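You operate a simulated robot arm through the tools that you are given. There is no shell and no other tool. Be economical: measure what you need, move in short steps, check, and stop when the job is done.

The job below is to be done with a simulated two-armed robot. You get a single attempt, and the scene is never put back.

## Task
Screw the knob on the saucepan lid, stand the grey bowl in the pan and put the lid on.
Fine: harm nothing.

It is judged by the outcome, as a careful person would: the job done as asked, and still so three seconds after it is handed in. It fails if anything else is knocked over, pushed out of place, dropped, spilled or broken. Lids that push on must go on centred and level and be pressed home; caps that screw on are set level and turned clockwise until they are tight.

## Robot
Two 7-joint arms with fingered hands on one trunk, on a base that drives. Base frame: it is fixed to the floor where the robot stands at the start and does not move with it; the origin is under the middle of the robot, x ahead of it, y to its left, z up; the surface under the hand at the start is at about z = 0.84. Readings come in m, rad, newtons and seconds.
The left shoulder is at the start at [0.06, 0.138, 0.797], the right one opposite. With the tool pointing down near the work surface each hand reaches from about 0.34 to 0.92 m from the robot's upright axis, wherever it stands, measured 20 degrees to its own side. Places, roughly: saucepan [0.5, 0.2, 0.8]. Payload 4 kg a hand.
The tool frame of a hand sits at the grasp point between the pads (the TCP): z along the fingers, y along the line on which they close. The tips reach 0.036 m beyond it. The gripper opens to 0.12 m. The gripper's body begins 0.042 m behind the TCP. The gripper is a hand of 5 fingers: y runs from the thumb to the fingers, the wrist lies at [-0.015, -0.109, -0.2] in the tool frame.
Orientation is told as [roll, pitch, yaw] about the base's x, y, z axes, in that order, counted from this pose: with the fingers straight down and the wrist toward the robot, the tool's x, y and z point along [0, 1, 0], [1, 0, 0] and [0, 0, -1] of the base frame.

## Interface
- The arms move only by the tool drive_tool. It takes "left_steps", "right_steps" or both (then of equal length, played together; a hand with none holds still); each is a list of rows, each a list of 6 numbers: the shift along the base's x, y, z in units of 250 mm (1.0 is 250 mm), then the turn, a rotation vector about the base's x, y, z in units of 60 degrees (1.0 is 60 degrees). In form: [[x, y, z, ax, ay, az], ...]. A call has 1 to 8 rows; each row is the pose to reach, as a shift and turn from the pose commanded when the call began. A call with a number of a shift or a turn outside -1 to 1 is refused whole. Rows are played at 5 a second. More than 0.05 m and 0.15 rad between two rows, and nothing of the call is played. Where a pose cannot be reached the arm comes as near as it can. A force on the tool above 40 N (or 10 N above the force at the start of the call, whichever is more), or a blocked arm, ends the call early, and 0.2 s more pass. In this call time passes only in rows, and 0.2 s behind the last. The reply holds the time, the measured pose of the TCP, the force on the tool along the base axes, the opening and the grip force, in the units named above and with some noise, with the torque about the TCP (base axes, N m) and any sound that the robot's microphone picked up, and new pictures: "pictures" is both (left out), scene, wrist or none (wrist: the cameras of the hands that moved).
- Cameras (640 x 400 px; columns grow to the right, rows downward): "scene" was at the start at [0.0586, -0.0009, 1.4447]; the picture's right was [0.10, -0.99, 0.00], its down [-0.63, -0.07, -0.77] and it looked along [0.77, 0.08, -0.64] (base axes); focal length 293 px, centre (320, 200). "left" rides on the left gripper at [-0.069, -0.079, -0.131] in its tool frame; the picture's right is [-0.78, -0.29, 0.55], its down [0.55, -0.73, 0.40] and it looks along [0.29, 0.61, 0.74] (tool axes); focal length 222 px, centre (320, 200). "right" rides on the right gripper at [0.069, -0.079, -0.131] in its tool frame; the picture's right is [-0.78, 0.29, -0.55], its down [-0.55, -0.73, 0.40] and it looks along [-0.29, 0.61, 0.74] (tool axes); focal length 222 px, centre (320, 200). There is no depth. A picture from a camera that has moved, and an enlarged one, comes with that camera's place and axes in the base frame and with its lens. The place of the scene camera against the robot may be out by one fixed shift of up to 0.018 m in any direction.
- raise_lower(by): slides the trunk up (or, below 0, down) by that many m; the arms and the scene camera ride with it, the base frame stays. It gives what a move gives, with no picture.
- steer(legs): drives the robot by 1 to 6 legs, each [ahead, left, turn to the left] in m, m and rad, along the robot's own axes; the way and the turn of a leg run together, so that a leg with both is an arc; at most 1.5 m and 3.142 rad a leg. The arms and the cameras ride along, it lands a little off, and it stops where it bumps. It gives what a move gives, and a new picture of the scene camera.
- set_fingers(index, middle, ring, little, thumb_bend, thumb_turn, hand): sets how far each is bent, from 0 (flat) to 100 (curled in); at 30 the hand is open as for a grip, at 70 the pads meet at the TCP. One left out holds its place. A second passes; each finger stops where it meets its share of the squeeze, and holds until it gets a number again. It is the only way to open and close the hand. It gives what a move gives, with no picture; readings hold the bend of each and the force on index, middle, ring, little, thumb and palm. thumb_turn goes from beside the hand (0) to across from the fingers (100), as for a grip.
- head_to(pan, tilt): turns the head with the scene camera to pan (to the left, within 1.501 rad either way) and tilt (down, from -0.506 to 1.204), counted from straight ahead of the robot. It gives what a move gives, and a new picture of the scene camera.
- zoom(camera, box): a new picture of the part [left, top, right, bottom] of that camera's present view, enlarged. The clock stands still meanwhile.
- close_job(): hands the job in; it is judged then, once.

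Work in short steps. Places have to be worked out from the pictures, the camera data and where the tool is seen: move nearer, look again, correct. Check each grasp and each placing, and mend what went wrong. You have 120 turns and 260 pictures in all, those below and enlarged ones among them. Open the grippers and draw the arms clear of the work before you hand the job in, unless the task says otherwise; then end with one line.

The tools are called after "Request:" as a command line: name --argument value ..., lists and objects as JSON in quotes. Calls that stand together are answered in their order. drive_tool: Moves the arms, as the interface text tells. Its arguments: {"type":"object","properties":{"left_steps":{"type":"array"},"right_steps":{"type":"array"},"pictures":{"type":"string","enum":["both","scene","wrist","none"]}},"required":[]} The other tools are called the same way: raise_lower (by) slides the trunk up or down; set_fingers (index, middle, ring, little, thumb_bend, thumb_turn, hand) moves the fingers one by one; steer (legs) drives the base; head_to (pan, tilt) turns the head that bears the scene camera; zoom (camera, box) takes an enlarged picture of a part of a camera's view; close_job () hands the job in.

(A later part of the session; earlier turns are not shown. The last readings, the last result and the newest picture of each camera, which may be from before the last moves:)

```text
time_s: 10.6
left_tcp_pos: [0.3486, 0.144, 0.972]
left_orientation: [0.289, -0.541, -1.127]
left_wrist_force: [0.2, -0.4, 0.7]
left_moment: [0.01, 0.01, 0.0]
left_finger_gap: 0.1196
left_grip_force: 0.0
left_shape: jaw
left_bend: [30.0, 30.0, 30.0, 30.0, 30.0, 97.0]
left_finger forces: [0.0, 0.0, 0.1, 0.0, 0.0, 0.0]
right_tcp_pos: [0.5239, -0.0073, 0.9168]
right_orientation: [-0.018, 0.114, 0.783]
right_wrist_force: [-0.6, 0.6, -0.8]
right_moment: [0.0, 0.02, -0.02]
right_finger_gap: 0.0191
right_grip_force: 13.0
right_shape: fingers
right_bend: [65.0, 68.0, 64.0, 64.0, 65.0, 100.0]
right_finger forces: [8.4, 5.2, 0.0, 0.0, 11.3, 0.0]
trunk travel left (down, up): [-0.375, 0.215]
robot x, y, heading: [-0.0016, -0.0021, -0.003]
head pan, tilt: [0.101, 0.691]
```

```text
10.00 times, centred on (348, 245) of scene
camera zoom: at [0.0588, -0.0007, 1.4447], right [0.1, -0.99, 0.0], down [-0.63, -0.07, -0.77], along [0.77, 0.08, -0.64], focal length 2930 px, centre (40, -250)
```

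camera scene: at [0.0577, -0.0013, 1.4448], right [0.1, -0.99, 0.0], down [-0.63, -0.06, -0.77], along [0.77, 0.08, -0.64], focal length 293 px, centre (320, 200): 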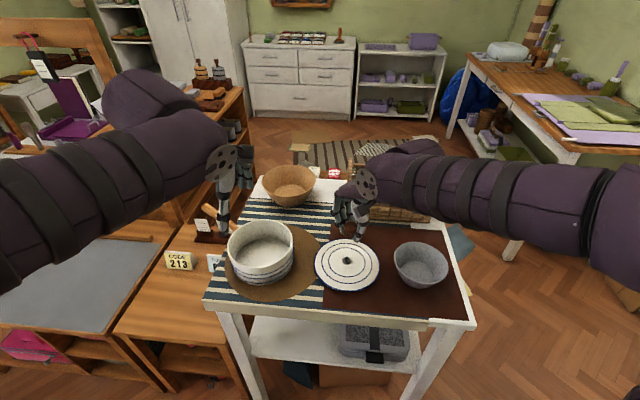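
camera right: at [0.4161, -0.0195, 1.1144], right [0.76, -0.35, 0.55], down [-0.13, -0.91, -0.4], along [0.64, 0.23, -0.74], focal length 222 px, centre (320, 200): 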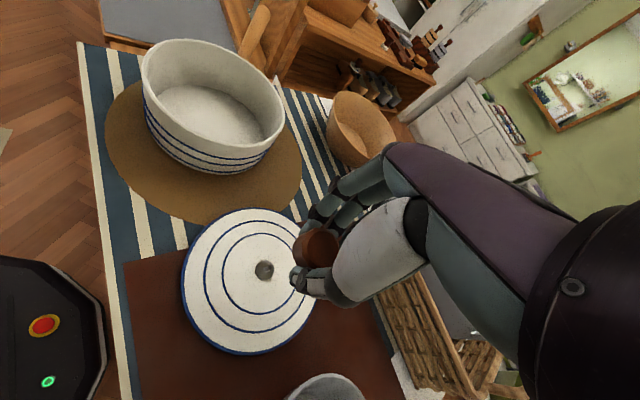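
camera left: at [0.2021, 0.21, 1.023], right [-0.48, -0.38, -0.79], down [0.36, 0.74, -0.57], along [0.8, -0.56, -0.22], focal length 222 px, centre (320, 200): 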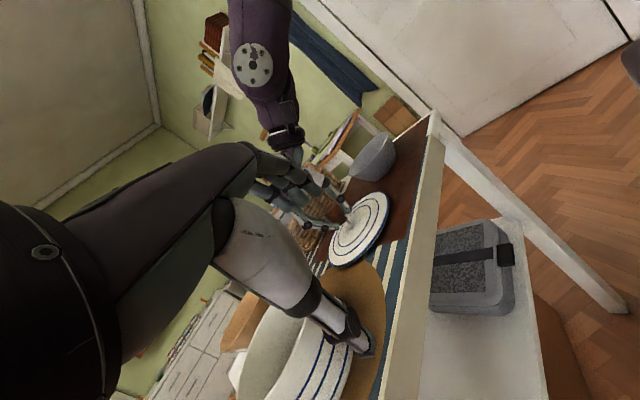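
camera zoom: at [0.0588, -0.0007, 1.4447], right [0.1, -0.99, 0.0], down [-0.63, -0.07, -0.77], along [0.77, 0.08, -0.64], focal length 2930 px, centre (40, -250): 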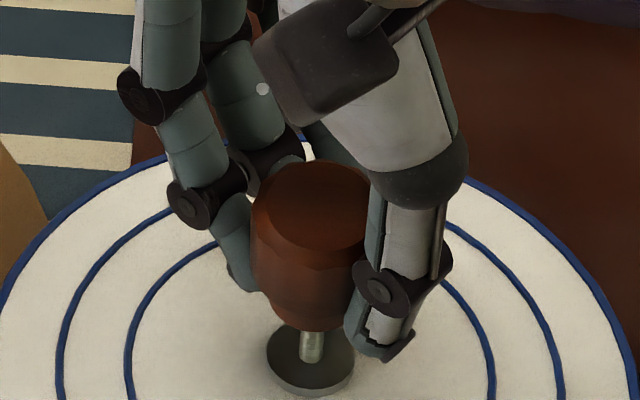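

Knob is now parallel to and in line with the stud in both views, about 4 mm above it. I lower gently 6 mm watching for contact.

Request:
drive_tool --right_steps '[[0.0, 0.0, -0.008, 0, 0, 0], [0.0, 0.0, -0.016, 0, 0, 0], [0.0, 0.0, -0.024, 0, 0, 0]]' --pictures "none"

Request:
zoom --camera "left" --box '[318, 190, 366, 228]'

Request:
zoom --camera "scene" --box '[320, 225, 376, 265]'

```text
time_s: 11.4
left_tcp_pos: [0.3474, 0.1434, 0.9715]
left_orientation: [0.291, -0.542, -1.127]
left_wrist_force: [-0.2, 0.2, -0.4]
left_moment: [0.0, 0.0, -0.05]
left_finger_gap: 0.1197
left_grip_force: 0.1
left_shape: jaw
left_bend: [30.0, 30.0, 30.0, 30.0, 30.0, 97.0]
left_finger forces: [0.0, 0.0, 0.0, 0.0, 0.0, 0.1]
right_tcp_pos: [0.5246, -0.0059, 0.9097]
right_orientation: [-0.021, 0.11, 0.784]
right_wrist_force: [-0.2, 0.3, 0.7]
right_moment: [-0.02, -0.01, 0.02]
right_finger_gap: 0.0195
right_grip_force: 12.0
right_shape: fingers
right_bend: [65.0, 68.0, 64.0, 64.0, 65.0, 100.0]
right_finger forces: [8.4, 5.3, 0.1, 0.0, 11.4, 0.0]
trunk travel left (down, up): [-0.375, 0.215]
robot x, y, heading: [0.0006, 0.0015, 0.004]
head pan, tilt: [0.101, 0.691]
```

```text
10.53 times, centred on (342, 209) of left
camera zoom: at [0.202, 0.21, 1.0231], right [-0.48, -0.38, -0.79], down [0.36, 0.74, -0.57], along [0.8, -0.56, -0.22], focal length 2338 px, centre (88, 105)
```

zoom: 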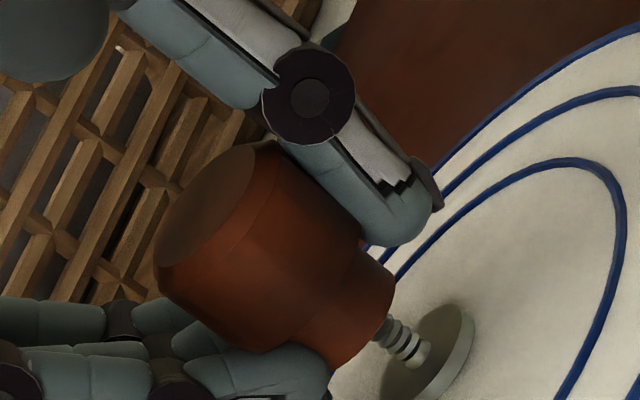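

```text
10.00 times, centred on (348, 245) of scene
camera zoom: at [0.0585, -0.0009, 1.4447], right [0.1, -0.99, 0.0], down [-0.63, -0.07, -0.77], along [0.77, 0.08, -0.64], focal length 2930 px, centre (40, -250)
```

zoom: 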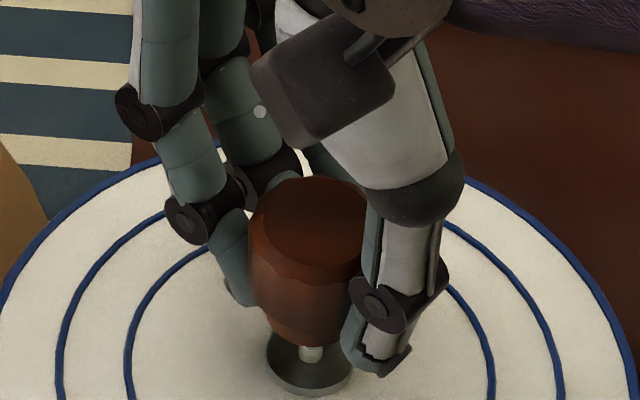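

The stud tip now appears inside the knob's neck with no force. I lower a further 4 mm to feel for the thread.

Request:
drive_tool --right_steps '[[0.0, 0.0, -0.006, 0, 0, 0], [0.0, 0.0, -0.012, 0, 0, 0], [0.0, 0.0, -0.018, 0, 0, 0]]' --pictures "none"

Request:
zoom --camera "left" --box '[318, 190, 366, 228]'

Request:
zoom --camera "scene" --box '[320, 225, 376, 265]'

```text
time_s: 12.2
left_tcp_pos: [0.348, 0.1428, 0.971]
left_orientation: [0.289, -0.544, -1.128]
left_wrist_force: [0.2, -0.4, 0.6]
left_moment: [0.0, 0.0, 0.0]
left_finger_gap: 0.1197
left_grip_force: 0.1
left_shape: jaw
left_bend: [30.0, 30.0, 30.0, 30.0, 30.0, 97.0]
left_finger forces: [0.1, 0.1, 0.0, 0.0, 0.0, 0.1]
right_tcp_pos: [0.5238, -0.0066, 0.9044]
right_orientation: [-0.019, 0.114, 0.784]
right_wrist_force: [0.4, 0.4, -0.6]
right_moment: [0.02, -0.01, 0.03]
right_finger_gap: 0.015
right_grip_force: 10.8
right_shape: fingers
right_bend: [71.0, 71.0, 64.0, 64.0, 67.0, 100.0]
right_finger forces: [7.2, 4.6, 0.1, 0.0, 9.6, 0.1]
trunk travel left (down, up): [-0.375, 0.215]
robot x, y, heading: [-0.0, 0.0008, 0.001]
head pan, tilt: [0.101, 0.691]
```

```text
10.53 times, centred on (342, 209) of left
camera zoom: at [0.2023, 0.21, 1.0229], right [-0.48, -0.38, -0.79], down [0.36, 0.74, -0.57], along [0.8, -0.56, -0.22], focal length 2338 px, centre (88, 105)
```

zoom: 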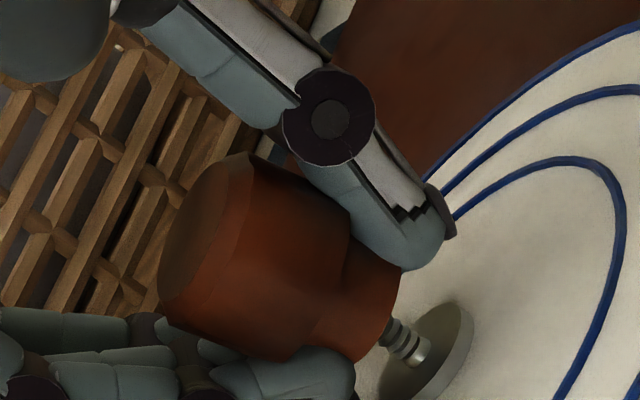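

```text
10.00 times, centred on (348, 245) of scene
camera zoom: at [0.059, -0.0008, 1.4446], right [0.1, -0.99, 0.0], down [-0.63, -0.07, -0.77], along [0.77, 0.08, -0.64], focal length 2930 px, centre (40, -250)
```

zoom: 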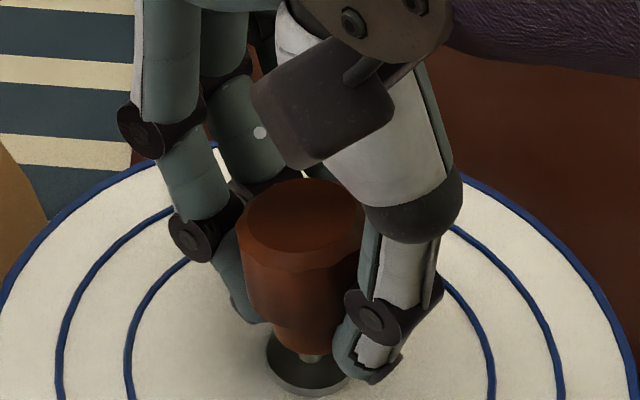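

The knob rests on the thread start (grip slid about 3 mm) and now leans about 4° the other way. I level the hand about the knob's neck, then view.

Request:
drive_tool --right_steps '[[-0.003, -0.004, 0.0, 0.025, -0.018, 0], [-0.006, -0.008, 0.0, 0.05, -0.035, 0]]' --pictures "none"

Request:
zoom --camera "left" --box '[318, 190, 366, 228]'

Request:
zoom --camera "scene" --box '[320, 225, 376, 265]'

```text
time_s: 12.8
left_tcp_pos: [0.3482, 0.1426, 0.9726]
left_orientation: [0.289, -0.542, -1.127]
left_wrist_force: [0.1, 0.2, 0.9]
left_moment: [0.01, 0.03, 0.02]
left_finger_gap: 0.1196
left_grip_force: 0.1
left_shape: jaw
left_bend: [30.0, 30.0, 30.0, 30.0, 30.0, 97.0]
left_finger forces: [0.0, 0.1, 0.0, 0.0, 0.0, 0.0]
right_tcp_pos: [0.5229, -0.0089, 0.9061]
right_orientation: [-0.009, 0.048, 0.785]
right_wrist_force: [-0.2, 0.0, -0.6]
right_moment: [0.0, 0.0, 0.03]
right_finger_gap: 0.0145
right_grip_force: 10.8
right_shape: fingers
right_bend: [71.0, 71.0, 64.0, 64.0, 67.0, 100.0]
right_finger forces: [7.2, 4.6, 0.1, 0.0, 9.5, 0.1]
trunk travel left (down, up): [-0.375, 0.215]
robot x, y, heading: [0.0044, 0.0007, -0.001]
head pan, tilt: [0.101, 0.691]
```

```text
10.53 times, centred on (342, 209) of left
camera zoom: at [0.2021, 0.21, 1.0231], right [-0.48, -0.38, -0.79], down [0.36, 0.74, -0.57], along [0.8, -0.56, -0.22], focal length 2338 px, centre (88, 105)
```

zoom: 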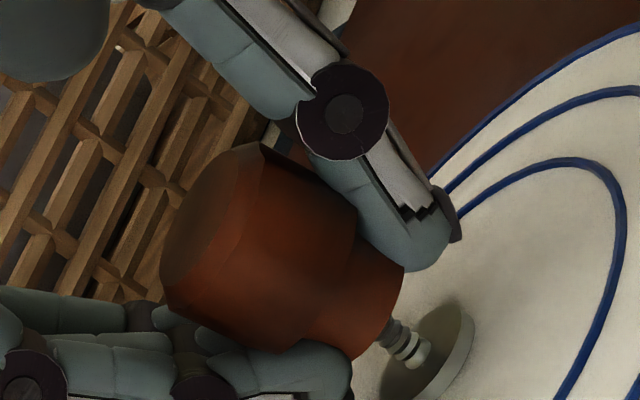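

```text
10.00 times, centred on (348, 245) of scene
camera zoom: at [0.0586, -0.0009, 1.4447], right [0.1, -0.99, 0.0], down [-0.63, -0.06, -0.77], along [0.77, 0.08, -0.64], focal length 2930 px, centre (40, -250)
```

zoom: 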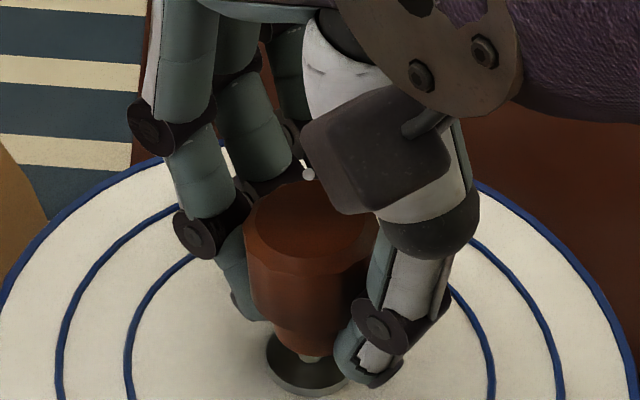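

Knob is level and aligned, with no side load. Now turn 60° clockwise about the stud axis with slight downward follow.

Request:
drive_tool --right_steps '[[0.001, 0, -0.001, 0, 0, -0.142], [0.003, 0, -0.002, 0, 0, -0.284], [0.004, 0, -0.003, 0, 0, -0.426], [0.006, 0, -0.004, 0, 0, -0.568], [0.007, 0, -0.005, 0, 0, -0.71], [0.009, 0, -0.006, 0, 0, -0.852], [0.01, 0, -0.006, 0, 0, -0.99]]' --pictures "none"

Request:
zoom --camera "left" --box '[318, 190, 366, 228]'

Request:
zoom --camera "scene" --box '[320, 225, 376, 265]'

```text
time_s: 14.4
left_tcp_pos: [0.3477, 0.143, 0.973]
left_orientation: [0.292, -0.541, -1.126]
left_wrist_force: [-0.7, -0.7, 0.2]
left_moment: [0.04, 0.02, 0.02]
left_finger_gap: 0.1198
left_grip_force: 0.1
left_shape: jaw
left_bend: [30.0, 30.0, 30.0, 30.0, 30.0, 97.0]
left_finger forces: [0.1, 0.0, 0.0, 0.0, 0.0, 0.1]
right_tcp_pos: [0.5258, -0.0091, 0.9055]
right_orientation: [-0.008, 0.047, -0.256]
right_wrist_force: [-1.1, -0.4, -0.1]
right_moment: [-0.01, -0.03, -0.02]
right_finger_gap: 0.0146
right_grip_force: 10.4
right_shape: fingers
right_bend: [71.0, 71.0, 64.0, 64.0, 67.0, 100.0]
right_finger forces: [7.1, 4.8, 0.0, 0.0, 9.5, 0.1]
trunk travel left (down, up): [-0.375, 0.215]
robot x, y, heading: [0.0025, 0.0031, -0.004]
head pan, tilt: [0.101, 0.691]
```

```text
10.53 times, centred on (342, 209) of left
camera zoom: at [0.202, 0.21, 1.0231], right [-0.48, -0.38, -0.79], down [0.36, 0.74, -0.57], along [0.8, -0.56, -0.22], focal length 2338 px, centre (88, 105)
```

zoom: 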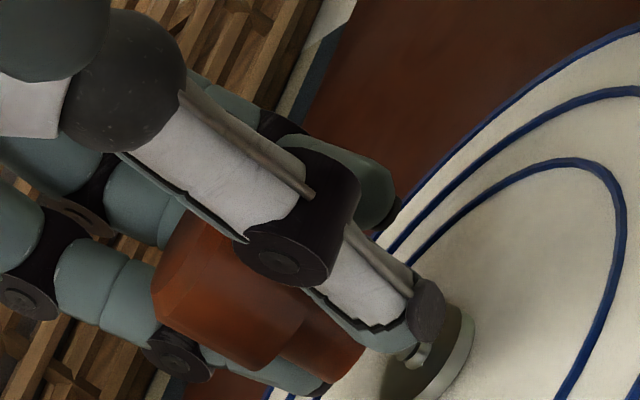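

```text
10.00 times, centred on (348, 245) of scene
camera zoom: at [0.0585, -0.0008, 1.4447], right [0.1, -0.99, 0.0], down [-0.63, -0.07, -0.77], along [0.77, 0.08, -0.64], focal length 2930 px, centre (40, -250)
```

zoom: 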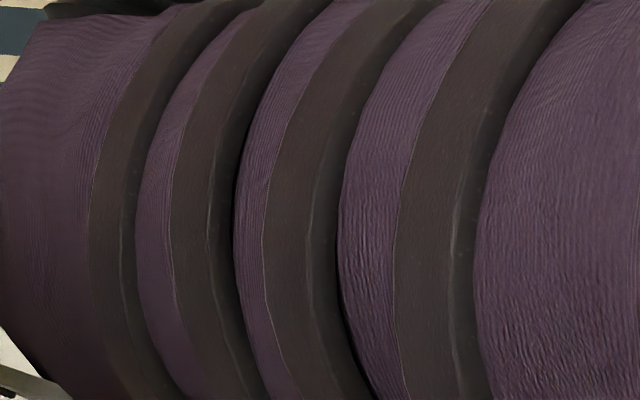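

After the turn the knob seems shifted in the side view. I check from the right wrist camera and a wider left view.

Request:
zoom --camera "right" --box '[220, 190, 380, 310]'

Request:
zoom --camera "left" --box '[302, 175, 382, 240]'

```text
3.33 times, centred on (300, 250) of right
camera zoom: at [0.4728, 0.0758, 1.0381], right [0.11, -0.83, 0.54], down [-0.87, -0.35, -0.36], along [0.48, -0.43, -0.76], focal length 740 px, centre (387, 33)
```

zoom: 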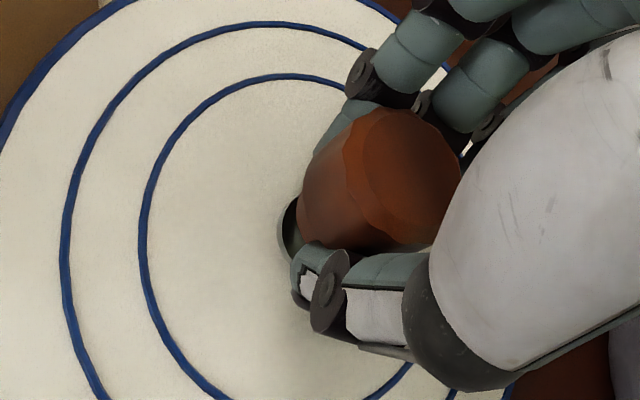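

```text
6.15 times, centred on (342, 208) of left
camera zoom: at [0.202, 0.21, 1.0231], right [-0.48, -0.38, -0.79], down [0.36, 0.74, -0.57], along [0.8, -0.56, -0.22], focal length 1367 px, centre (185, 154)
```

zoom: 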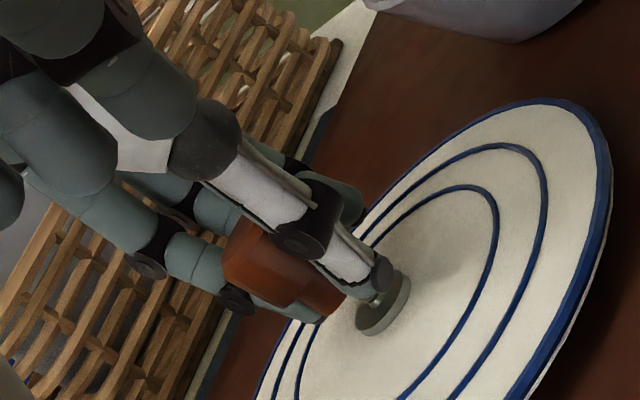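

The knob had slipped off: comparing scene geometry, its underside was ~7 mm too near the robot (−x) of the stud. I lift 15 mm, turn back to the starting yaw and shift +7 mm in x.

Request:
drive_tool --right_steps '[[0, 0, 0.04, 0, 0, 0], [0, 0, 0.06, 0, 0, 0.142], [0.0, 0, 0.06, 0, 0, 0.284], [0.0, 0, 0.06, 0, 0, 0.426], [0.005, 0, 0.06, 0, 0, 0.568], [0.01, 0, 0.06, 0, 0, 0.71], [0.015, 0, 0.06, 0, 0, 0.852], [0.018, 0, 0.06, 0, 0, 0.99]]' --pictures "none"

Request:
zoom --camera "left" --box '[314, 185, 370, 230]'

Request:
zoom --camera "scene" --box '[324, 228, 372, 262]'

Request:
zoom --camera "right" --box '[240, 210, 368, 290]'

```text
time_s: 16.2
left_tcp_pos: [0.3473, 0.143, 0.9727]
left_orientation: [0.291, -0.545, -1.127]
left_wrist_force: [-0.7, -1.2, -0.4]
left_moment: [0.02, 0.0, 0.0]
left_finger_gap: 0.1198
left_grip_force: 0.1
left_shape: jaw
left_bend: [30.0, 30.0, 30.0, 30.0, 30.0, 97.0]
left_finger forces: [0.1, 0.1, 0.1, 0.0, 0.0, 0.0]
right_tcp_pos: [0.53, -0.0103, 0.9203]
right_orientation: [-0.007, 0.047, 0.784]
right_wrist_force: [-0.4, 0.3, -0.2]
right_moment: [-0.02, 0.02, -0.04]
right_finger_gap: 0.0145
right_grip_force: 10.7
right_shape: fingers
right_bend: [71.0, 71.0, 64.0, 64.0, 67.0, 100.0]
right_finger forces: [7.0, 4.5, 0.1, 0.0, 9.3, 0.0]
trunk travel left (down, up): [-0.375, 0.215]
robot x, y, heading: [0.0, 0.0034, -0.003]
head pan, tilt: [0.101, 0.691]
```

```text
8.89 times, centred on (342, 208) of left
camera zoom: at [0.2022, 0.2099, 1.0231], right [-0.48, -0.38, -0.79], down [0.36, 0.74, -0.57], along [0.8, -0.56, -0.22], focal length 1974 px, centre (124, 133)
```

zoom: 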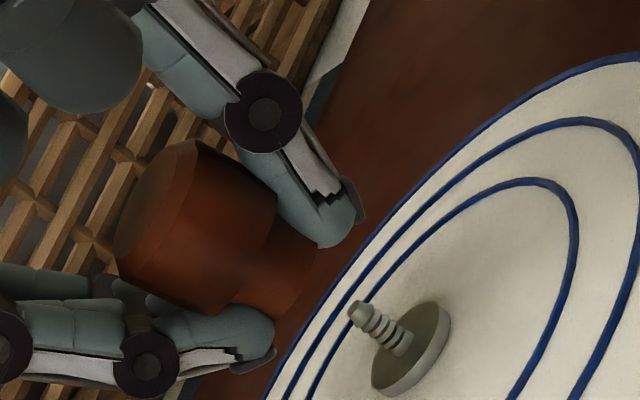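

```text
11.76 times, centred on (348, 245) of scene
camera zoom: at [0.0588, -0.001, 1.4447], right [0.1, -0.99, 0.0], down [-0.63, -0.06, -0.77], along [0.77, 0.08, -0.64], focal length 3447 px, centre (-9, -329)
```

zoom: 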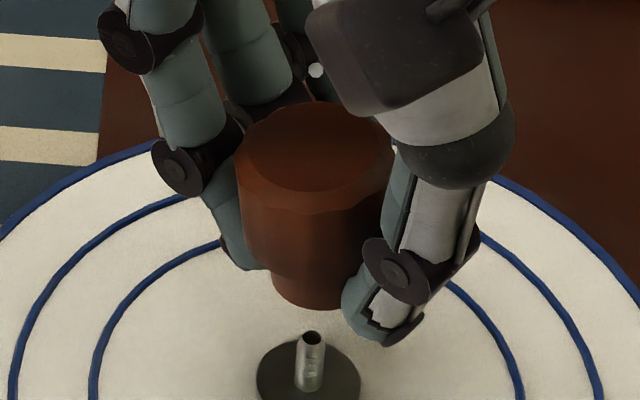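

```text
5.00 times, centred on (304, 250) of right
camera zoom: at [0.4289, -0.0123, 1.0532], right [0.78, -0.33, 0.54], down [-0.14, -0.92, -0.36], along [0.61, 0.2, -0.76], focal length 1111 px, centre (400, -50)
```

zoom: 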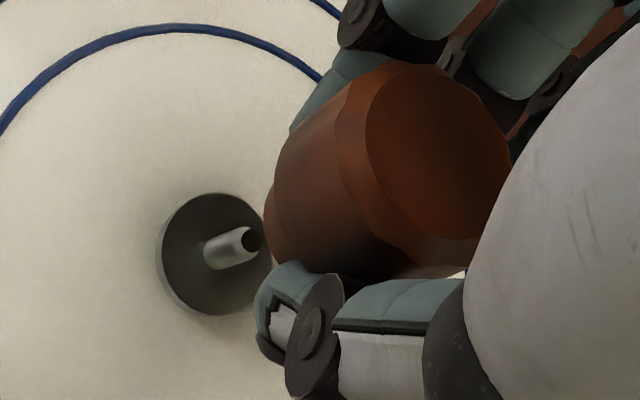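

Comparing views: knob underside is now ~3 mm too far in x and the knob leans ~5° (bottom toward +x −y) about the pinch line. I rotate the hand about the pinch axis by 5° and re-centre.

Request:
drive_tool --right_steps '[[0, -0.005, 0, 0.03, 0.03, 0], [-0.001, -0.011, 0, 0.06, 0.06, 0]]' --pictures "none"

Request:
zoom --camera "left" --box '[314, 185, 370, 230]'

Request:
zoom --camera "scene" --box '[324, 228, 372, 262]'

```text
time_s: 16.8
left_tcp_pos: [0.3473, 0.1425, 0.9723]
left_orientation: [0.291, -0.542, -1.127]
left_wrist_force: [-0.4, 0.2, -0.2]
left_moment: [0.01, 0.0, 0.0]
left_finger_gap: 0.1197
left_grip_force: 0.0
left_shape: jaw
left_bend: [30.0, 30.0, 30.0, 30.0, 30.0, 97.0]
left_finger forces: [0.1, 0.0, 0.1, 0.0, 0.0, 0.1]
right_tcp_pos: [0.5292, -0.0121, 0.919]
right_orientation: [0.082, 0.05, 0.791]
right_wrist_force: [1.0, -1.0, 0.5]
right_moment: [0.0, -0.01, 0.02]
right_finger_gap: 0.0145
right_grip_force: 10.9
right_shape: fingers
right_bend: [71.0, 71.0, 64.0, 64.0, 67.0, 100.0]
right_finger forces: [7.0, 4.6, 0.0, 0.0, 9.4, 0.0]
trunk travel left (down, up): [-0.375, 0.215]
robot x, y, heading: [-0.0, 0.0011, -0.0]
head pan, tilt: [0.101, 0.691]
```

```text
8.89 times, centred on (342, 208) of left
camera zoom: at [0.2022, 0.2099, 1.0231], right [-0.48, -0.38, -0.79], down [0.36, 0.74, -0.57], along [0.8, -0.56, -0.22], focal length 1974 px, centre (124, 133)
```

zoom: 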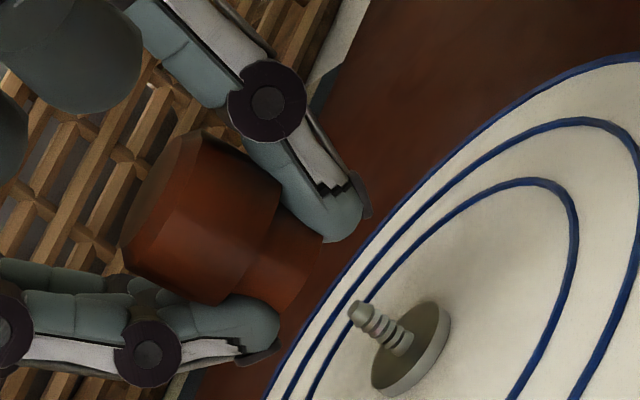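

```text
11.76 times, centred on (348, 245) of scene
camera zoom: at [0.0587, -0.001, 1.4447], right [0.1, -0.99, 0.0], down [-0.63, -0.06, -0.77], along [0.77, 0.08, -0.64], focal length 3447 px, centre (-9, -329)
```

zoom: 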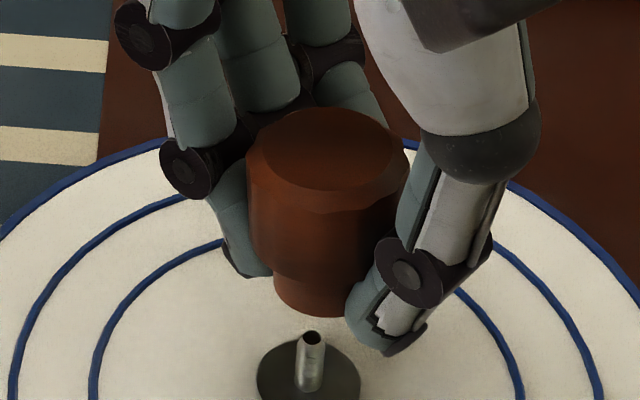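

Now level, and underside lines up with the stud in both views (within ~1 mm), about 13 mm above it. I lower 12 mm.

Request:
drive_tool --right_steps '[[0, 0.002, -0.016, 0, 0, 0], [0, 0.002, -0.032, 0, 0, 0], [0, 0.002, -0.048, 0, 0, 0]]' --pictures "none"

Request:
zoom --camera "left" --box '[314, 185, 370, 230]'

Request:
zoom --camera "scene" --box '[324, 228, 372, 262]'

```text
time_s: 17.6
left_tcp_pos: [0.3477, 0.1426, 0.9727]
left_orientation: [0.29, -0.543, -1.126]
left_wrist_force: [0.2, -0.9, -0.2]
left_moment: [-0.01, 0.0, 0.01]
left_finger_gap: 0.1196
left_grip_force: 0.1
left_shape: jaw
left_bend: [30.0, 30.0, 30.0, 30.0, 30.0, 97.0]
left_finger forces: [0.1, 0.0, 0.0, 0.0, 0.0, 0.0]
right_tcp_pos: [0.5291, -0.0107, 0.9077]
right_orientation: [0.082, 0.05, 0.79]
right_wrist_force: [0.0, -0.5, -0.4]
right_moment: [0.0, -0.03, 0.05]
right_finger_gap: 0.0145
right_grip_force: 10.8
right_shape: fingers
right_bend: [71.0, 71.0, 64.0, 64.0, 67.0, 100.0]
right_finger forces: [7.0, 4.7, 0.0, 0.0, 9.5, 0.1]
trunk travel left (down, up): [-0.375, 0.215]
robot x, y, heading: [-0.0011, 0.0053, -0.0]
head pan, tilt: [0.101, 0.691]
```

```text
8.89 times, centred on (342, 208) of left
camera zoom: at [0.2021, 0.21, 1.0231], right [-0.48, -0.38, -0.79], down [0.36, 0.74, -0.57], along [0.8, -0.56, -0.22], focal length 1974 px, centre (124, 133)
```

zoom: 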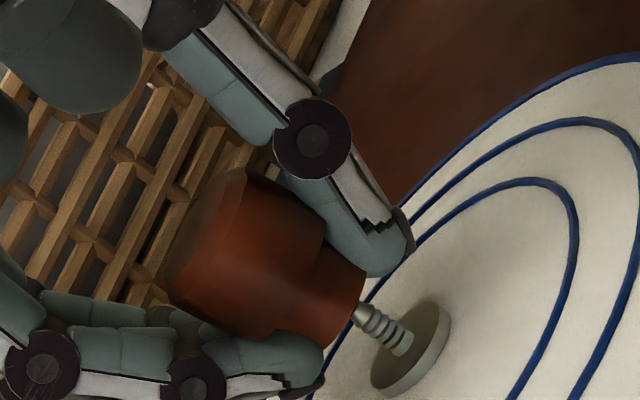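

```text
11.76 times, centred on (348, 245) of scene
camera zoom: at [0.0586, -0.0009, 1.4447], right [0.1, -0.99, 0.0], down [-0.63, -0.07, -0.77], along [0.77, 0.08, -0.64], focal length 3447 px, centre (-9, -329)
```

zoom: 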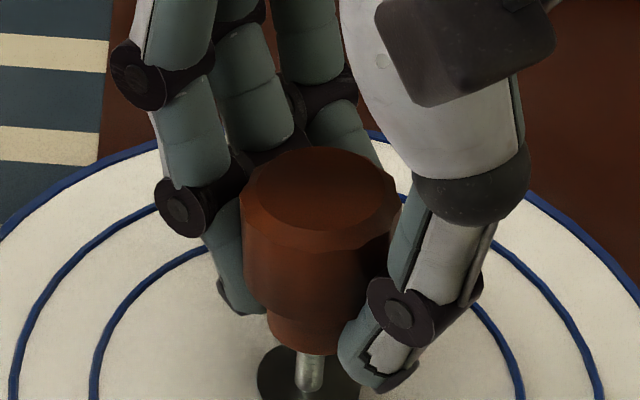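

Nearly touching and within 1 mm. I make a sub-millimetre correction and lower 4 mm to contact.

Request:
drive_tool --right_steps '[[-0.002, -0.003, -0.005, 0, 0, 0], [-0.002, -0.003, -0.01, 0, 0, 0], [-0.002, -0.003, -0.015, 0, 0, 0]]' --pictures "none"

Request:
zoom --camera "left" --box '[314, 185, 370, 230]'

Request:
zoom --camera "scene" --box '[324, 228, 372, 262]'

```text
time_s: 18.4
left_tcp_pos: [0.3467, 0.1427, 0.9728]
left_orientation: [0.29, -0.542, -1.127]
left_wrist_force: [-1.0, 0.2, -0.6]
left_moment: [0.0, 0.03, -0.01]
left_finger_gap: 0.1196
left_grip_force: 0.1
left_shape: jaw
left_bend: [30.0, 30.0, 30.0, 30.0, 30.0, 97.0]
left_finger forces: [0.0, 0.1, 0.0, 0.1, 0.0, 0.0]
right_tcp_pos: [0.5298, -0.0122, 0.904]
right_orientation: [0.081, 0.048, 0.789]
right_wrist_force: [0.1, 0.8, 5.5]
right_moment: [0.04, 0.1, 0.0]
right_finger_gap: 0.0141
right_grip_force: 10.6
right_shape: fingers
right_bend: [71.0, 71.0, 64.0, 64.0, 67.0, 100.0]
right_finger forces: [7.1, 4.2, 0.1, 0.1, 9.3, 0.0]
trunk travel left (down, up): [-0.375, 0.215]
robot x, y, heading: [-0.001, 0.0018, 0.001]
head pan, tilt: [0.101, 0.691]
```

```text
8.89 times, centred on (342, 208) of left
camera zoom: at [0.2018, 0.2101, 1.0232], right [-0.48, -0.38, -0.79], down [0.36, 0.74, -0.57], along [0.8, -0.56, -0.22], focal length 1974 px, centre (124, 133)
```

zoom: 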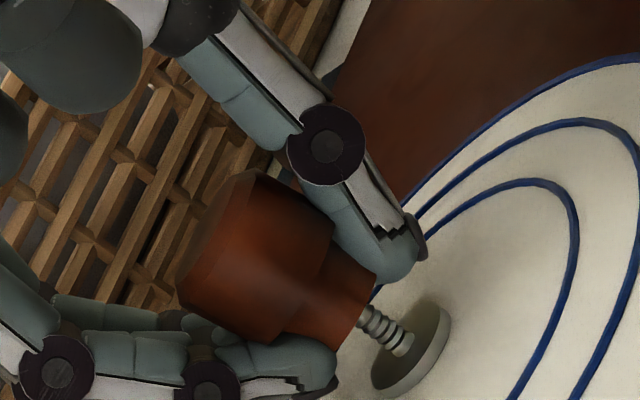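

```text
11.76 times, centred on (348, 245) of scene
camera zoom: at [0.0582, -0.0008, 1.4448], right [0.1, -0.99, 0.0], down [-0.63, -0.07, -0.77], along [0.77, 0.08, -0.64], focal length 3447 px, centre (-9, -329)
```

zoom: 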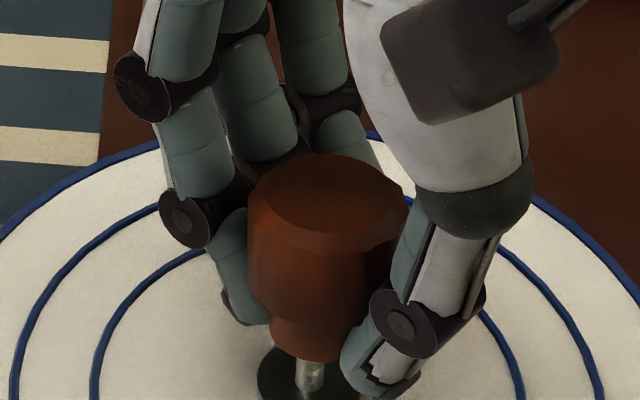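

Contact with 5.5 N upward and knob level. Now turn 60° clockwise about the stud axis, keeping light pressure.

Request:
drive_tool --right_steps '[[0, -0.003, 0, 0, 0, -0.142], [-0.001, -0.005, 0, 0, 0, -0.284], [-0.002, -0.008, -0.001, 0, 0, -0.426], [-0.003, -0.01, -0.001, 0, 0, -0.568], [-0.004, -0.012, -0.002, 0, 0, -0.71], [-0.006, -0.015, -0.002, 0, 0, -0.852], [-0.008, -0.0164, -0.002, 0, 0, -0.99]]' --pictures "none"

Request:
zoom --camera "left" --box '[314, 185, 370, 230]'

```text
time_s: 20.0
left_tcp_pos: [0.3466, 0.1434, 0.9725]
left_orientation: [0.293, -0.543, -1.127]
left_wrist_force: [-0.1, 0.1, -0.2]
left_moment: [0.01, -0.04, -0.02]
left_finger_gap: 0.1198
left_grip_force: 0.0
left_shape: jaw
left_bend: [30.0, 30.0, 30.0, 30.0, 30.0, 97.0]
left_finger forces: [0.0, 0.0, 0.0, 0.0, 0.0, 0.1]
right_tcp_pos: [0.5266, -0.016, 0.9033]
right_orientation: [0.08, 0.049, -0.25]
right_wrist_force: [-2.8, -0.2, 2.8]
right_moment: [0.01, 0.1, 0.02]
right_finger_gap: 0.0137
right_grip_force: 11.2
right_shape: fingers
right_bend: [71.0, 71.0, 64.0, 64.0, 67.0, 100.0]
right_finger forces: [6.9, 4.0, 0.0, 0.0, 11.3, 0.0]
trunk travel left (down, up): [-0.375, 0.215]
robot x, y, heading: [-0.0002, -0.0, 0.001]
head pan, tilt: [0.101, 0.691]
```

```text
8.89 times, centred on (342, 208) of left
camera zoom: at [0.2018, 0.2101, 1.0231], right [-0.48, -0.38, -0.79], down [0.36, 0.74, -0.57], along [0.8, -0.56, -0.22], focal length 1974 px, centre (124, 133)
```

zoom: 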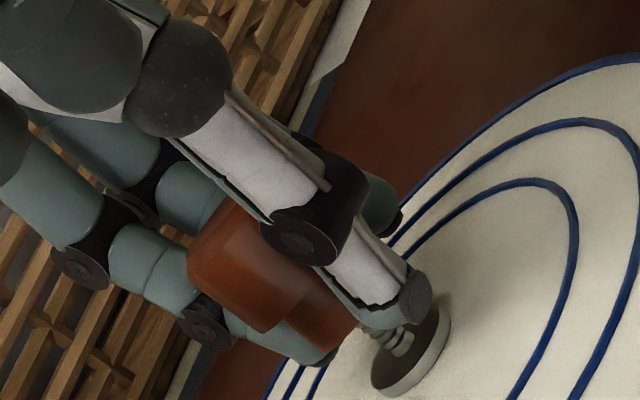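

Side force shows the knob is captured by the stud. I continue another 60° clockwise, moving the left hand 8 cm left to stay clear.

Request:
drive_tool --left_steps '[[0, 0.1, 0, 0, 0, 0], [0, 0.2, 0, 0, 0, 0], [0, 0.32, 0, 0, 0, 0], [0, 0.32, 0, 0, 0, 0], [0, 0.32, 0, 0, 0, 0], [0, 0.32, 0, 0, 0, 0], [0, 0.32, 0, 0, 0, 0]]' --right_steps '[[-0.005, -0.002, 0, 0, 0, -0.142], [-0.008, -0.002, 0, 0, 0, -0.284], [-0.011, -0.002, -0.001, 0, 0, -0.426], [-0.014, -0.002, -0.001, 0, 0, -0.568], [-0.017, -0.002, -0.002, 0, 0, -0.71], [-0.02, -0.001, -0.002, 0, 0, -0.852], [-0.022, -0.001, -0.002, 0, 0, -0.99]]' --pictures "both"

```text
time_s: 21.6
left_tcp_pos: [0.3473, 0.2217, 0.9729]
left_orientation: [0.292, -0.544, -1.126]
left_wrist_force: [0.0, -0.1, 0.5]
left_moment: [-0.01, -0.02, -0.02]
left_finger_gap: 0.1197
left_grip_force: 0.1
left_shape: jaw
left_bend: [30.0, 30.0, 30.0, 30.0, 30.0, 97.0]
left_finger forces: [0.0, 0.0, 0.0, 0.1, 0.1, 0.1]
right_tcp_pos: [0.5211, -0.0166, 0.9032]
right_orientation: [0.08, 0.05, -1.287]
right_wrist_force: [-2.9, 0.0, 3.1]
right_moment: [-0.01, 0.03, 0.01]
right_finger_gap: 0.0139
right_grip_force: 11.5
right_shape: fingers
right_bend: [71.0, 71.0, 64.0, 64.0, 67.0, 100.0]
right_finger forces: [7.0, 5.7, 0.0, 0.1, 10.9, 0.0]
trunk travel left (down, up): [-0.375, 0.215]
robot x, y, heading: [-0.001, -0.004, 0.0]
head pan, tilt: [0.101, 0.691]
camera scene: at [0.058, -0.0008, 1.4448], right [0.1, -0.99, 0.0], down [-0.63, -0.07, -0.77], along [0.77, 0.08, -0.64], focal length 293 px, centre (320, 200)
camera right: at [0.5571, 0.0684, 1.042], right [-0.71, -0.53, 0.47], down [-0.71, 0.58, -0.4], along [-0.06, -0.62, -0.79], focal length 222 px, centre (320, 200)
camera left: at [0.2012, 0.2892, 1.024], right [-0.48, -0.38, -0.79], down [0.36, 0.74, -0.57], along [0.8, -0.56, -0.22], focal length 222 px, centre (320, 200)
```

scene: 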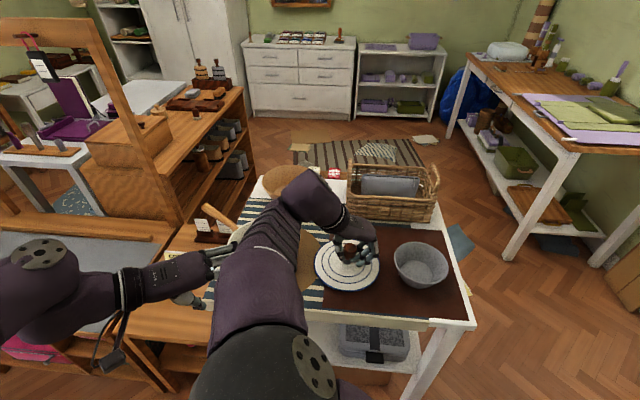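
right: 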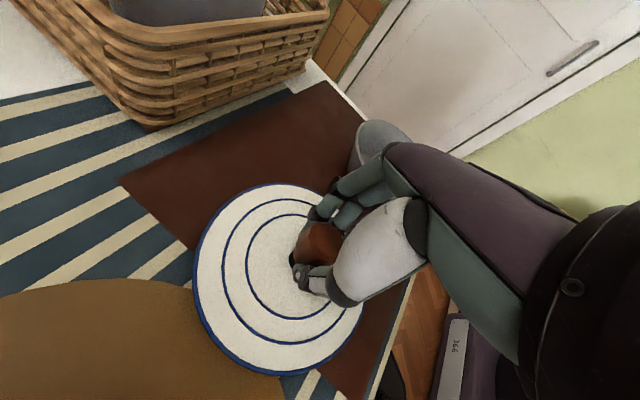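
left: 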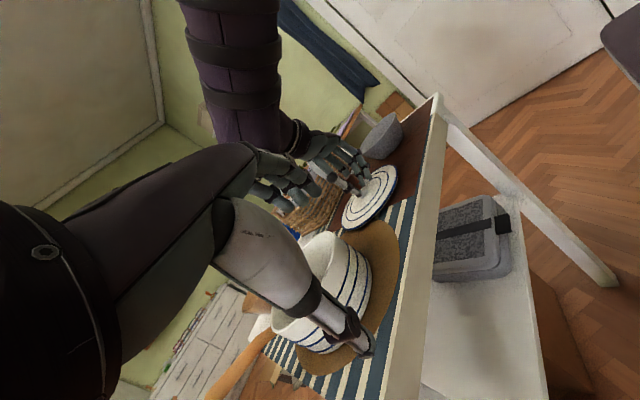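

Constant light forces; I check the knob in both views.

Request:
zoom --camera "left" --box '[340, 170, 390, 210]'

Request:
zoom --camera "scene" --box '[324, 235, 372, 269]'

```text
10.00 times, centred on (365, 190) of left
camera zoom: at [0.2012, 0.2892, 1.024], right [-0.48, -0.38, -0.79], down [0.36, 0.74, -0.57], along [0.8, -0.56, -0.22], focal length 2221 px, centre (-130, 300)
```

zoom: 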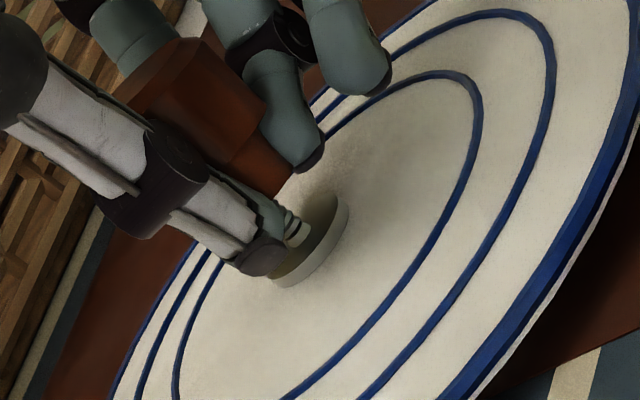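

```text
11.76 times, centred on (348, 252) of scene
camera zoom: at [0.058, -0.0008, 1.4448], right [0.1, -0.99, 0.0], down [-0.63, -0.07, -0.77], along [0.77, 0.08, -0.64], focal length 3447 px, centre (-9, -412)
```

zoom: 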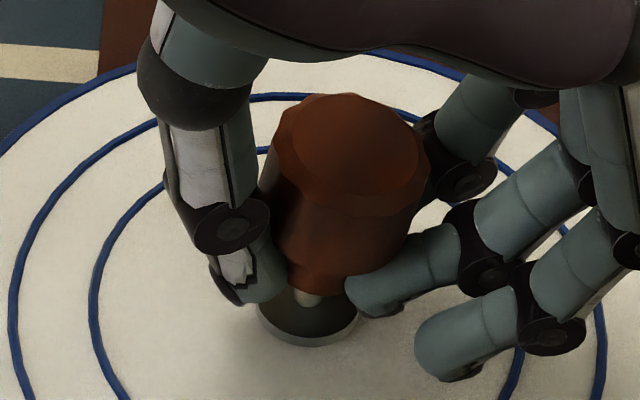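

The knob leans ~7° (top toward −y). I level it about its neck by rotating the hand, with a slight lift to unload.

Request:
drive_tool --right_steps '[[-0.006, 0.012, 0.006, -0.052, -0.025, 0], [-0.012, 0.024, 0.006, -0.103, -0.049, 0]]' --pictures "none"

Request:
zoom --camera "left" --box '[340, 170, 390, 210]'

Request:
zoom --camera "scene" --box '[324, 228, 372, 262]'

```text
time_s: 22.2
left_tcp_pos: [0.3457, 0.2219, 0.9724]
left_orientation: [0.292, -0.543, -1.127]
left_wrist_force: [0.1, -0.2, 0.3]
left_moment: [-0.02, -0.01, -0.01]
left_finger_gap: 0.1195
left_grip_force: 0.2
left_shape: jaw
left_bend: [30.0, 30.0, 30.0, 30.0, 30.0, 97.0]
left_finger forces: [0.0, 0.0, 0.0, 0.0, 0.1, 0.0]
right_tcp_pos: [0.5181, -0.0116, 0.904]
right_orientation: [0.098, -0.068, -1.284]
right_wrist_force: [-0.5, -0.3, -0.3]
right_moment: [0.0, 0.04, 0.0]
right_finger_gap: 0.0136
right_grip_force: 10.8
right_shape: fingers
right_bend: [71.0, 71.0, 64.0, 64.0, 67.0, 100.0]
right_finger forces: [7.7, 4.7, 0.1, 0.0, 10.3, 0.0]
trunk travel left (down, up): [-0.375, 0.215]
robot x, y, heading: [0.0011, 0.0035, 0.003]
head pan, tilt: [0.101, 0.691]
```

```text
10.00 times, centred on (365, 190) of left
camera zoom: at [0.2015, 0.2893, 1.0239], right [-0.48, -0.38, -0.79], down [0.36, 0.74, -0.57], along [0.8, -0.56, -0.22], focal length 2221 px, centre (-130, 300)
```

zoom: 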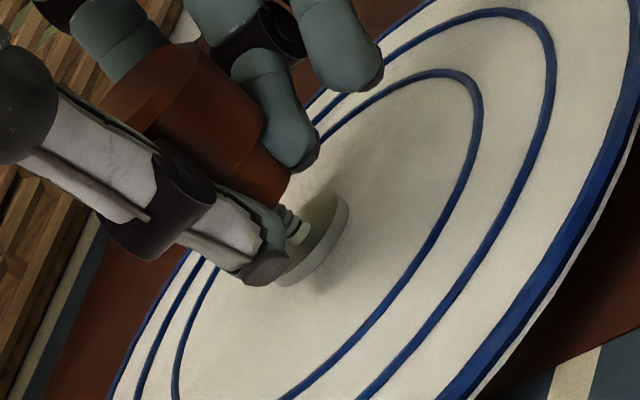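

```text
11.76 times, centred on (348, 245) of scene
camera zoom: at [0.0585, -0.0007, 1.4447], right [0.1, -0.99, 0.0], down [-0.63, -0.07, -0.77], along [0.77, 0.08, -0.64], focal length 3447 px, centre (-9, -329)
```

zoom: 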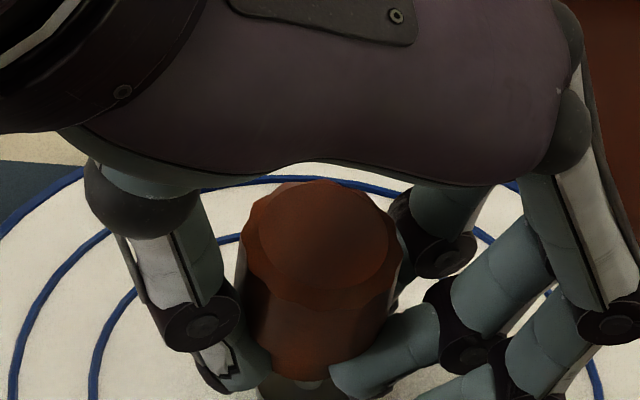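

Knob now level, on axis and slightly lower, with no residual force. I open the fingers partly to see whether it stands on the thread for a regrip.

Request:
set_fingers --hand "right" --index 48 --middle 48 --ring 48 --little 48 --thumb_bend 48

Request:
zoom --camera "left" --box '[340, 170, 390, 210]'

Request:
zoom --camera "scene" --box '[324, 232, 372, 266]'

```text
time_s: 23.2
left_tcp_pos: [0.347, 0.2222, 0.9724]
left_orientation: [0.288, -0.544, -1.128]
left_wrist_force: [-0.7, 0.6, 0.0]
left_moment: [-0.02, -0.02, 0.01]
left_finger_gap: 0.1199
left_grip_force: 0.2
left_shape: jaw
left_bend: [30.0, 30.0, 30.0, 30.0, 30.0, 97.0]
left_finger forces: [0.1, 0.0, 0.0, 0.0, 0.0, 0.0]
right_tcp_pos: [0.5174, -0.0111, 0.9042]
right_orientation: [0.099, -0.069, -1.283]
right_wrist_force: [-0.6, 0.1, 0.1]
right_moment: [0.0, 0.0, 0.01]
right_finger_gap: 0.0654
right_grip_force: 0.2
right_shape: fingers
right_bend: [48.0, 48.0, 48.0, 48.0, 48.0, 100.0]
right_finger forces: [0.0, 0.1, 0.1, 0.1, 0.1, 0.1]
trunk travel left (down, up): [-0.375, 0.215]
robot x, y, heading: [0.0014, -0.0004, 0.007]
head pan, tilt: [0.101, 0.691]
```

```text
10.00 times, centred on (365, 190) of left
camera zoom: at [0.2016, 0.2892, 1.0239], right [-0.48, -0.38, -0.79], down [0.36, 0.74, -0.57], along [0.8, -0.56, -0.22], focal length 2221 px, centre (-130, 300)
```

zoom: 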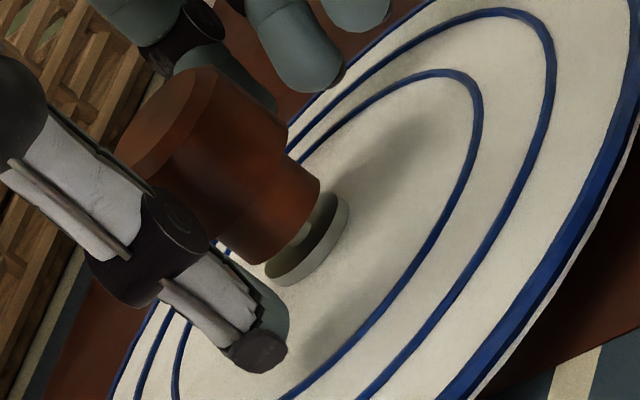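

```text
11.76 times, centred on (348, 249) of scene
camera zoom: at [0.0586, -0.0008, 1.4447], right [0.1, -0.99, 0.0], down [-0.63, -0.07, -0.77], along [0.77, 0.08, -0.64], focal length 3447 px, centre (-9, -376)
```

zoom: 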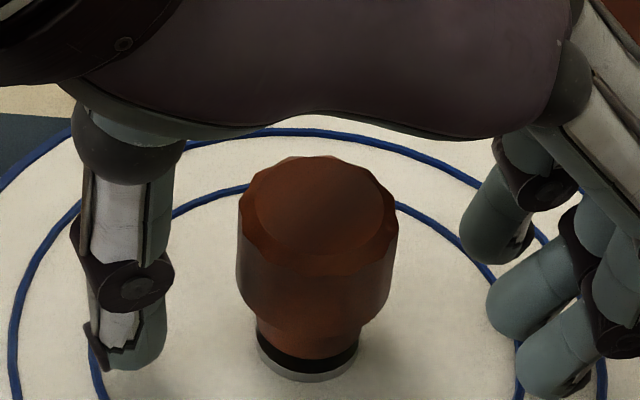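

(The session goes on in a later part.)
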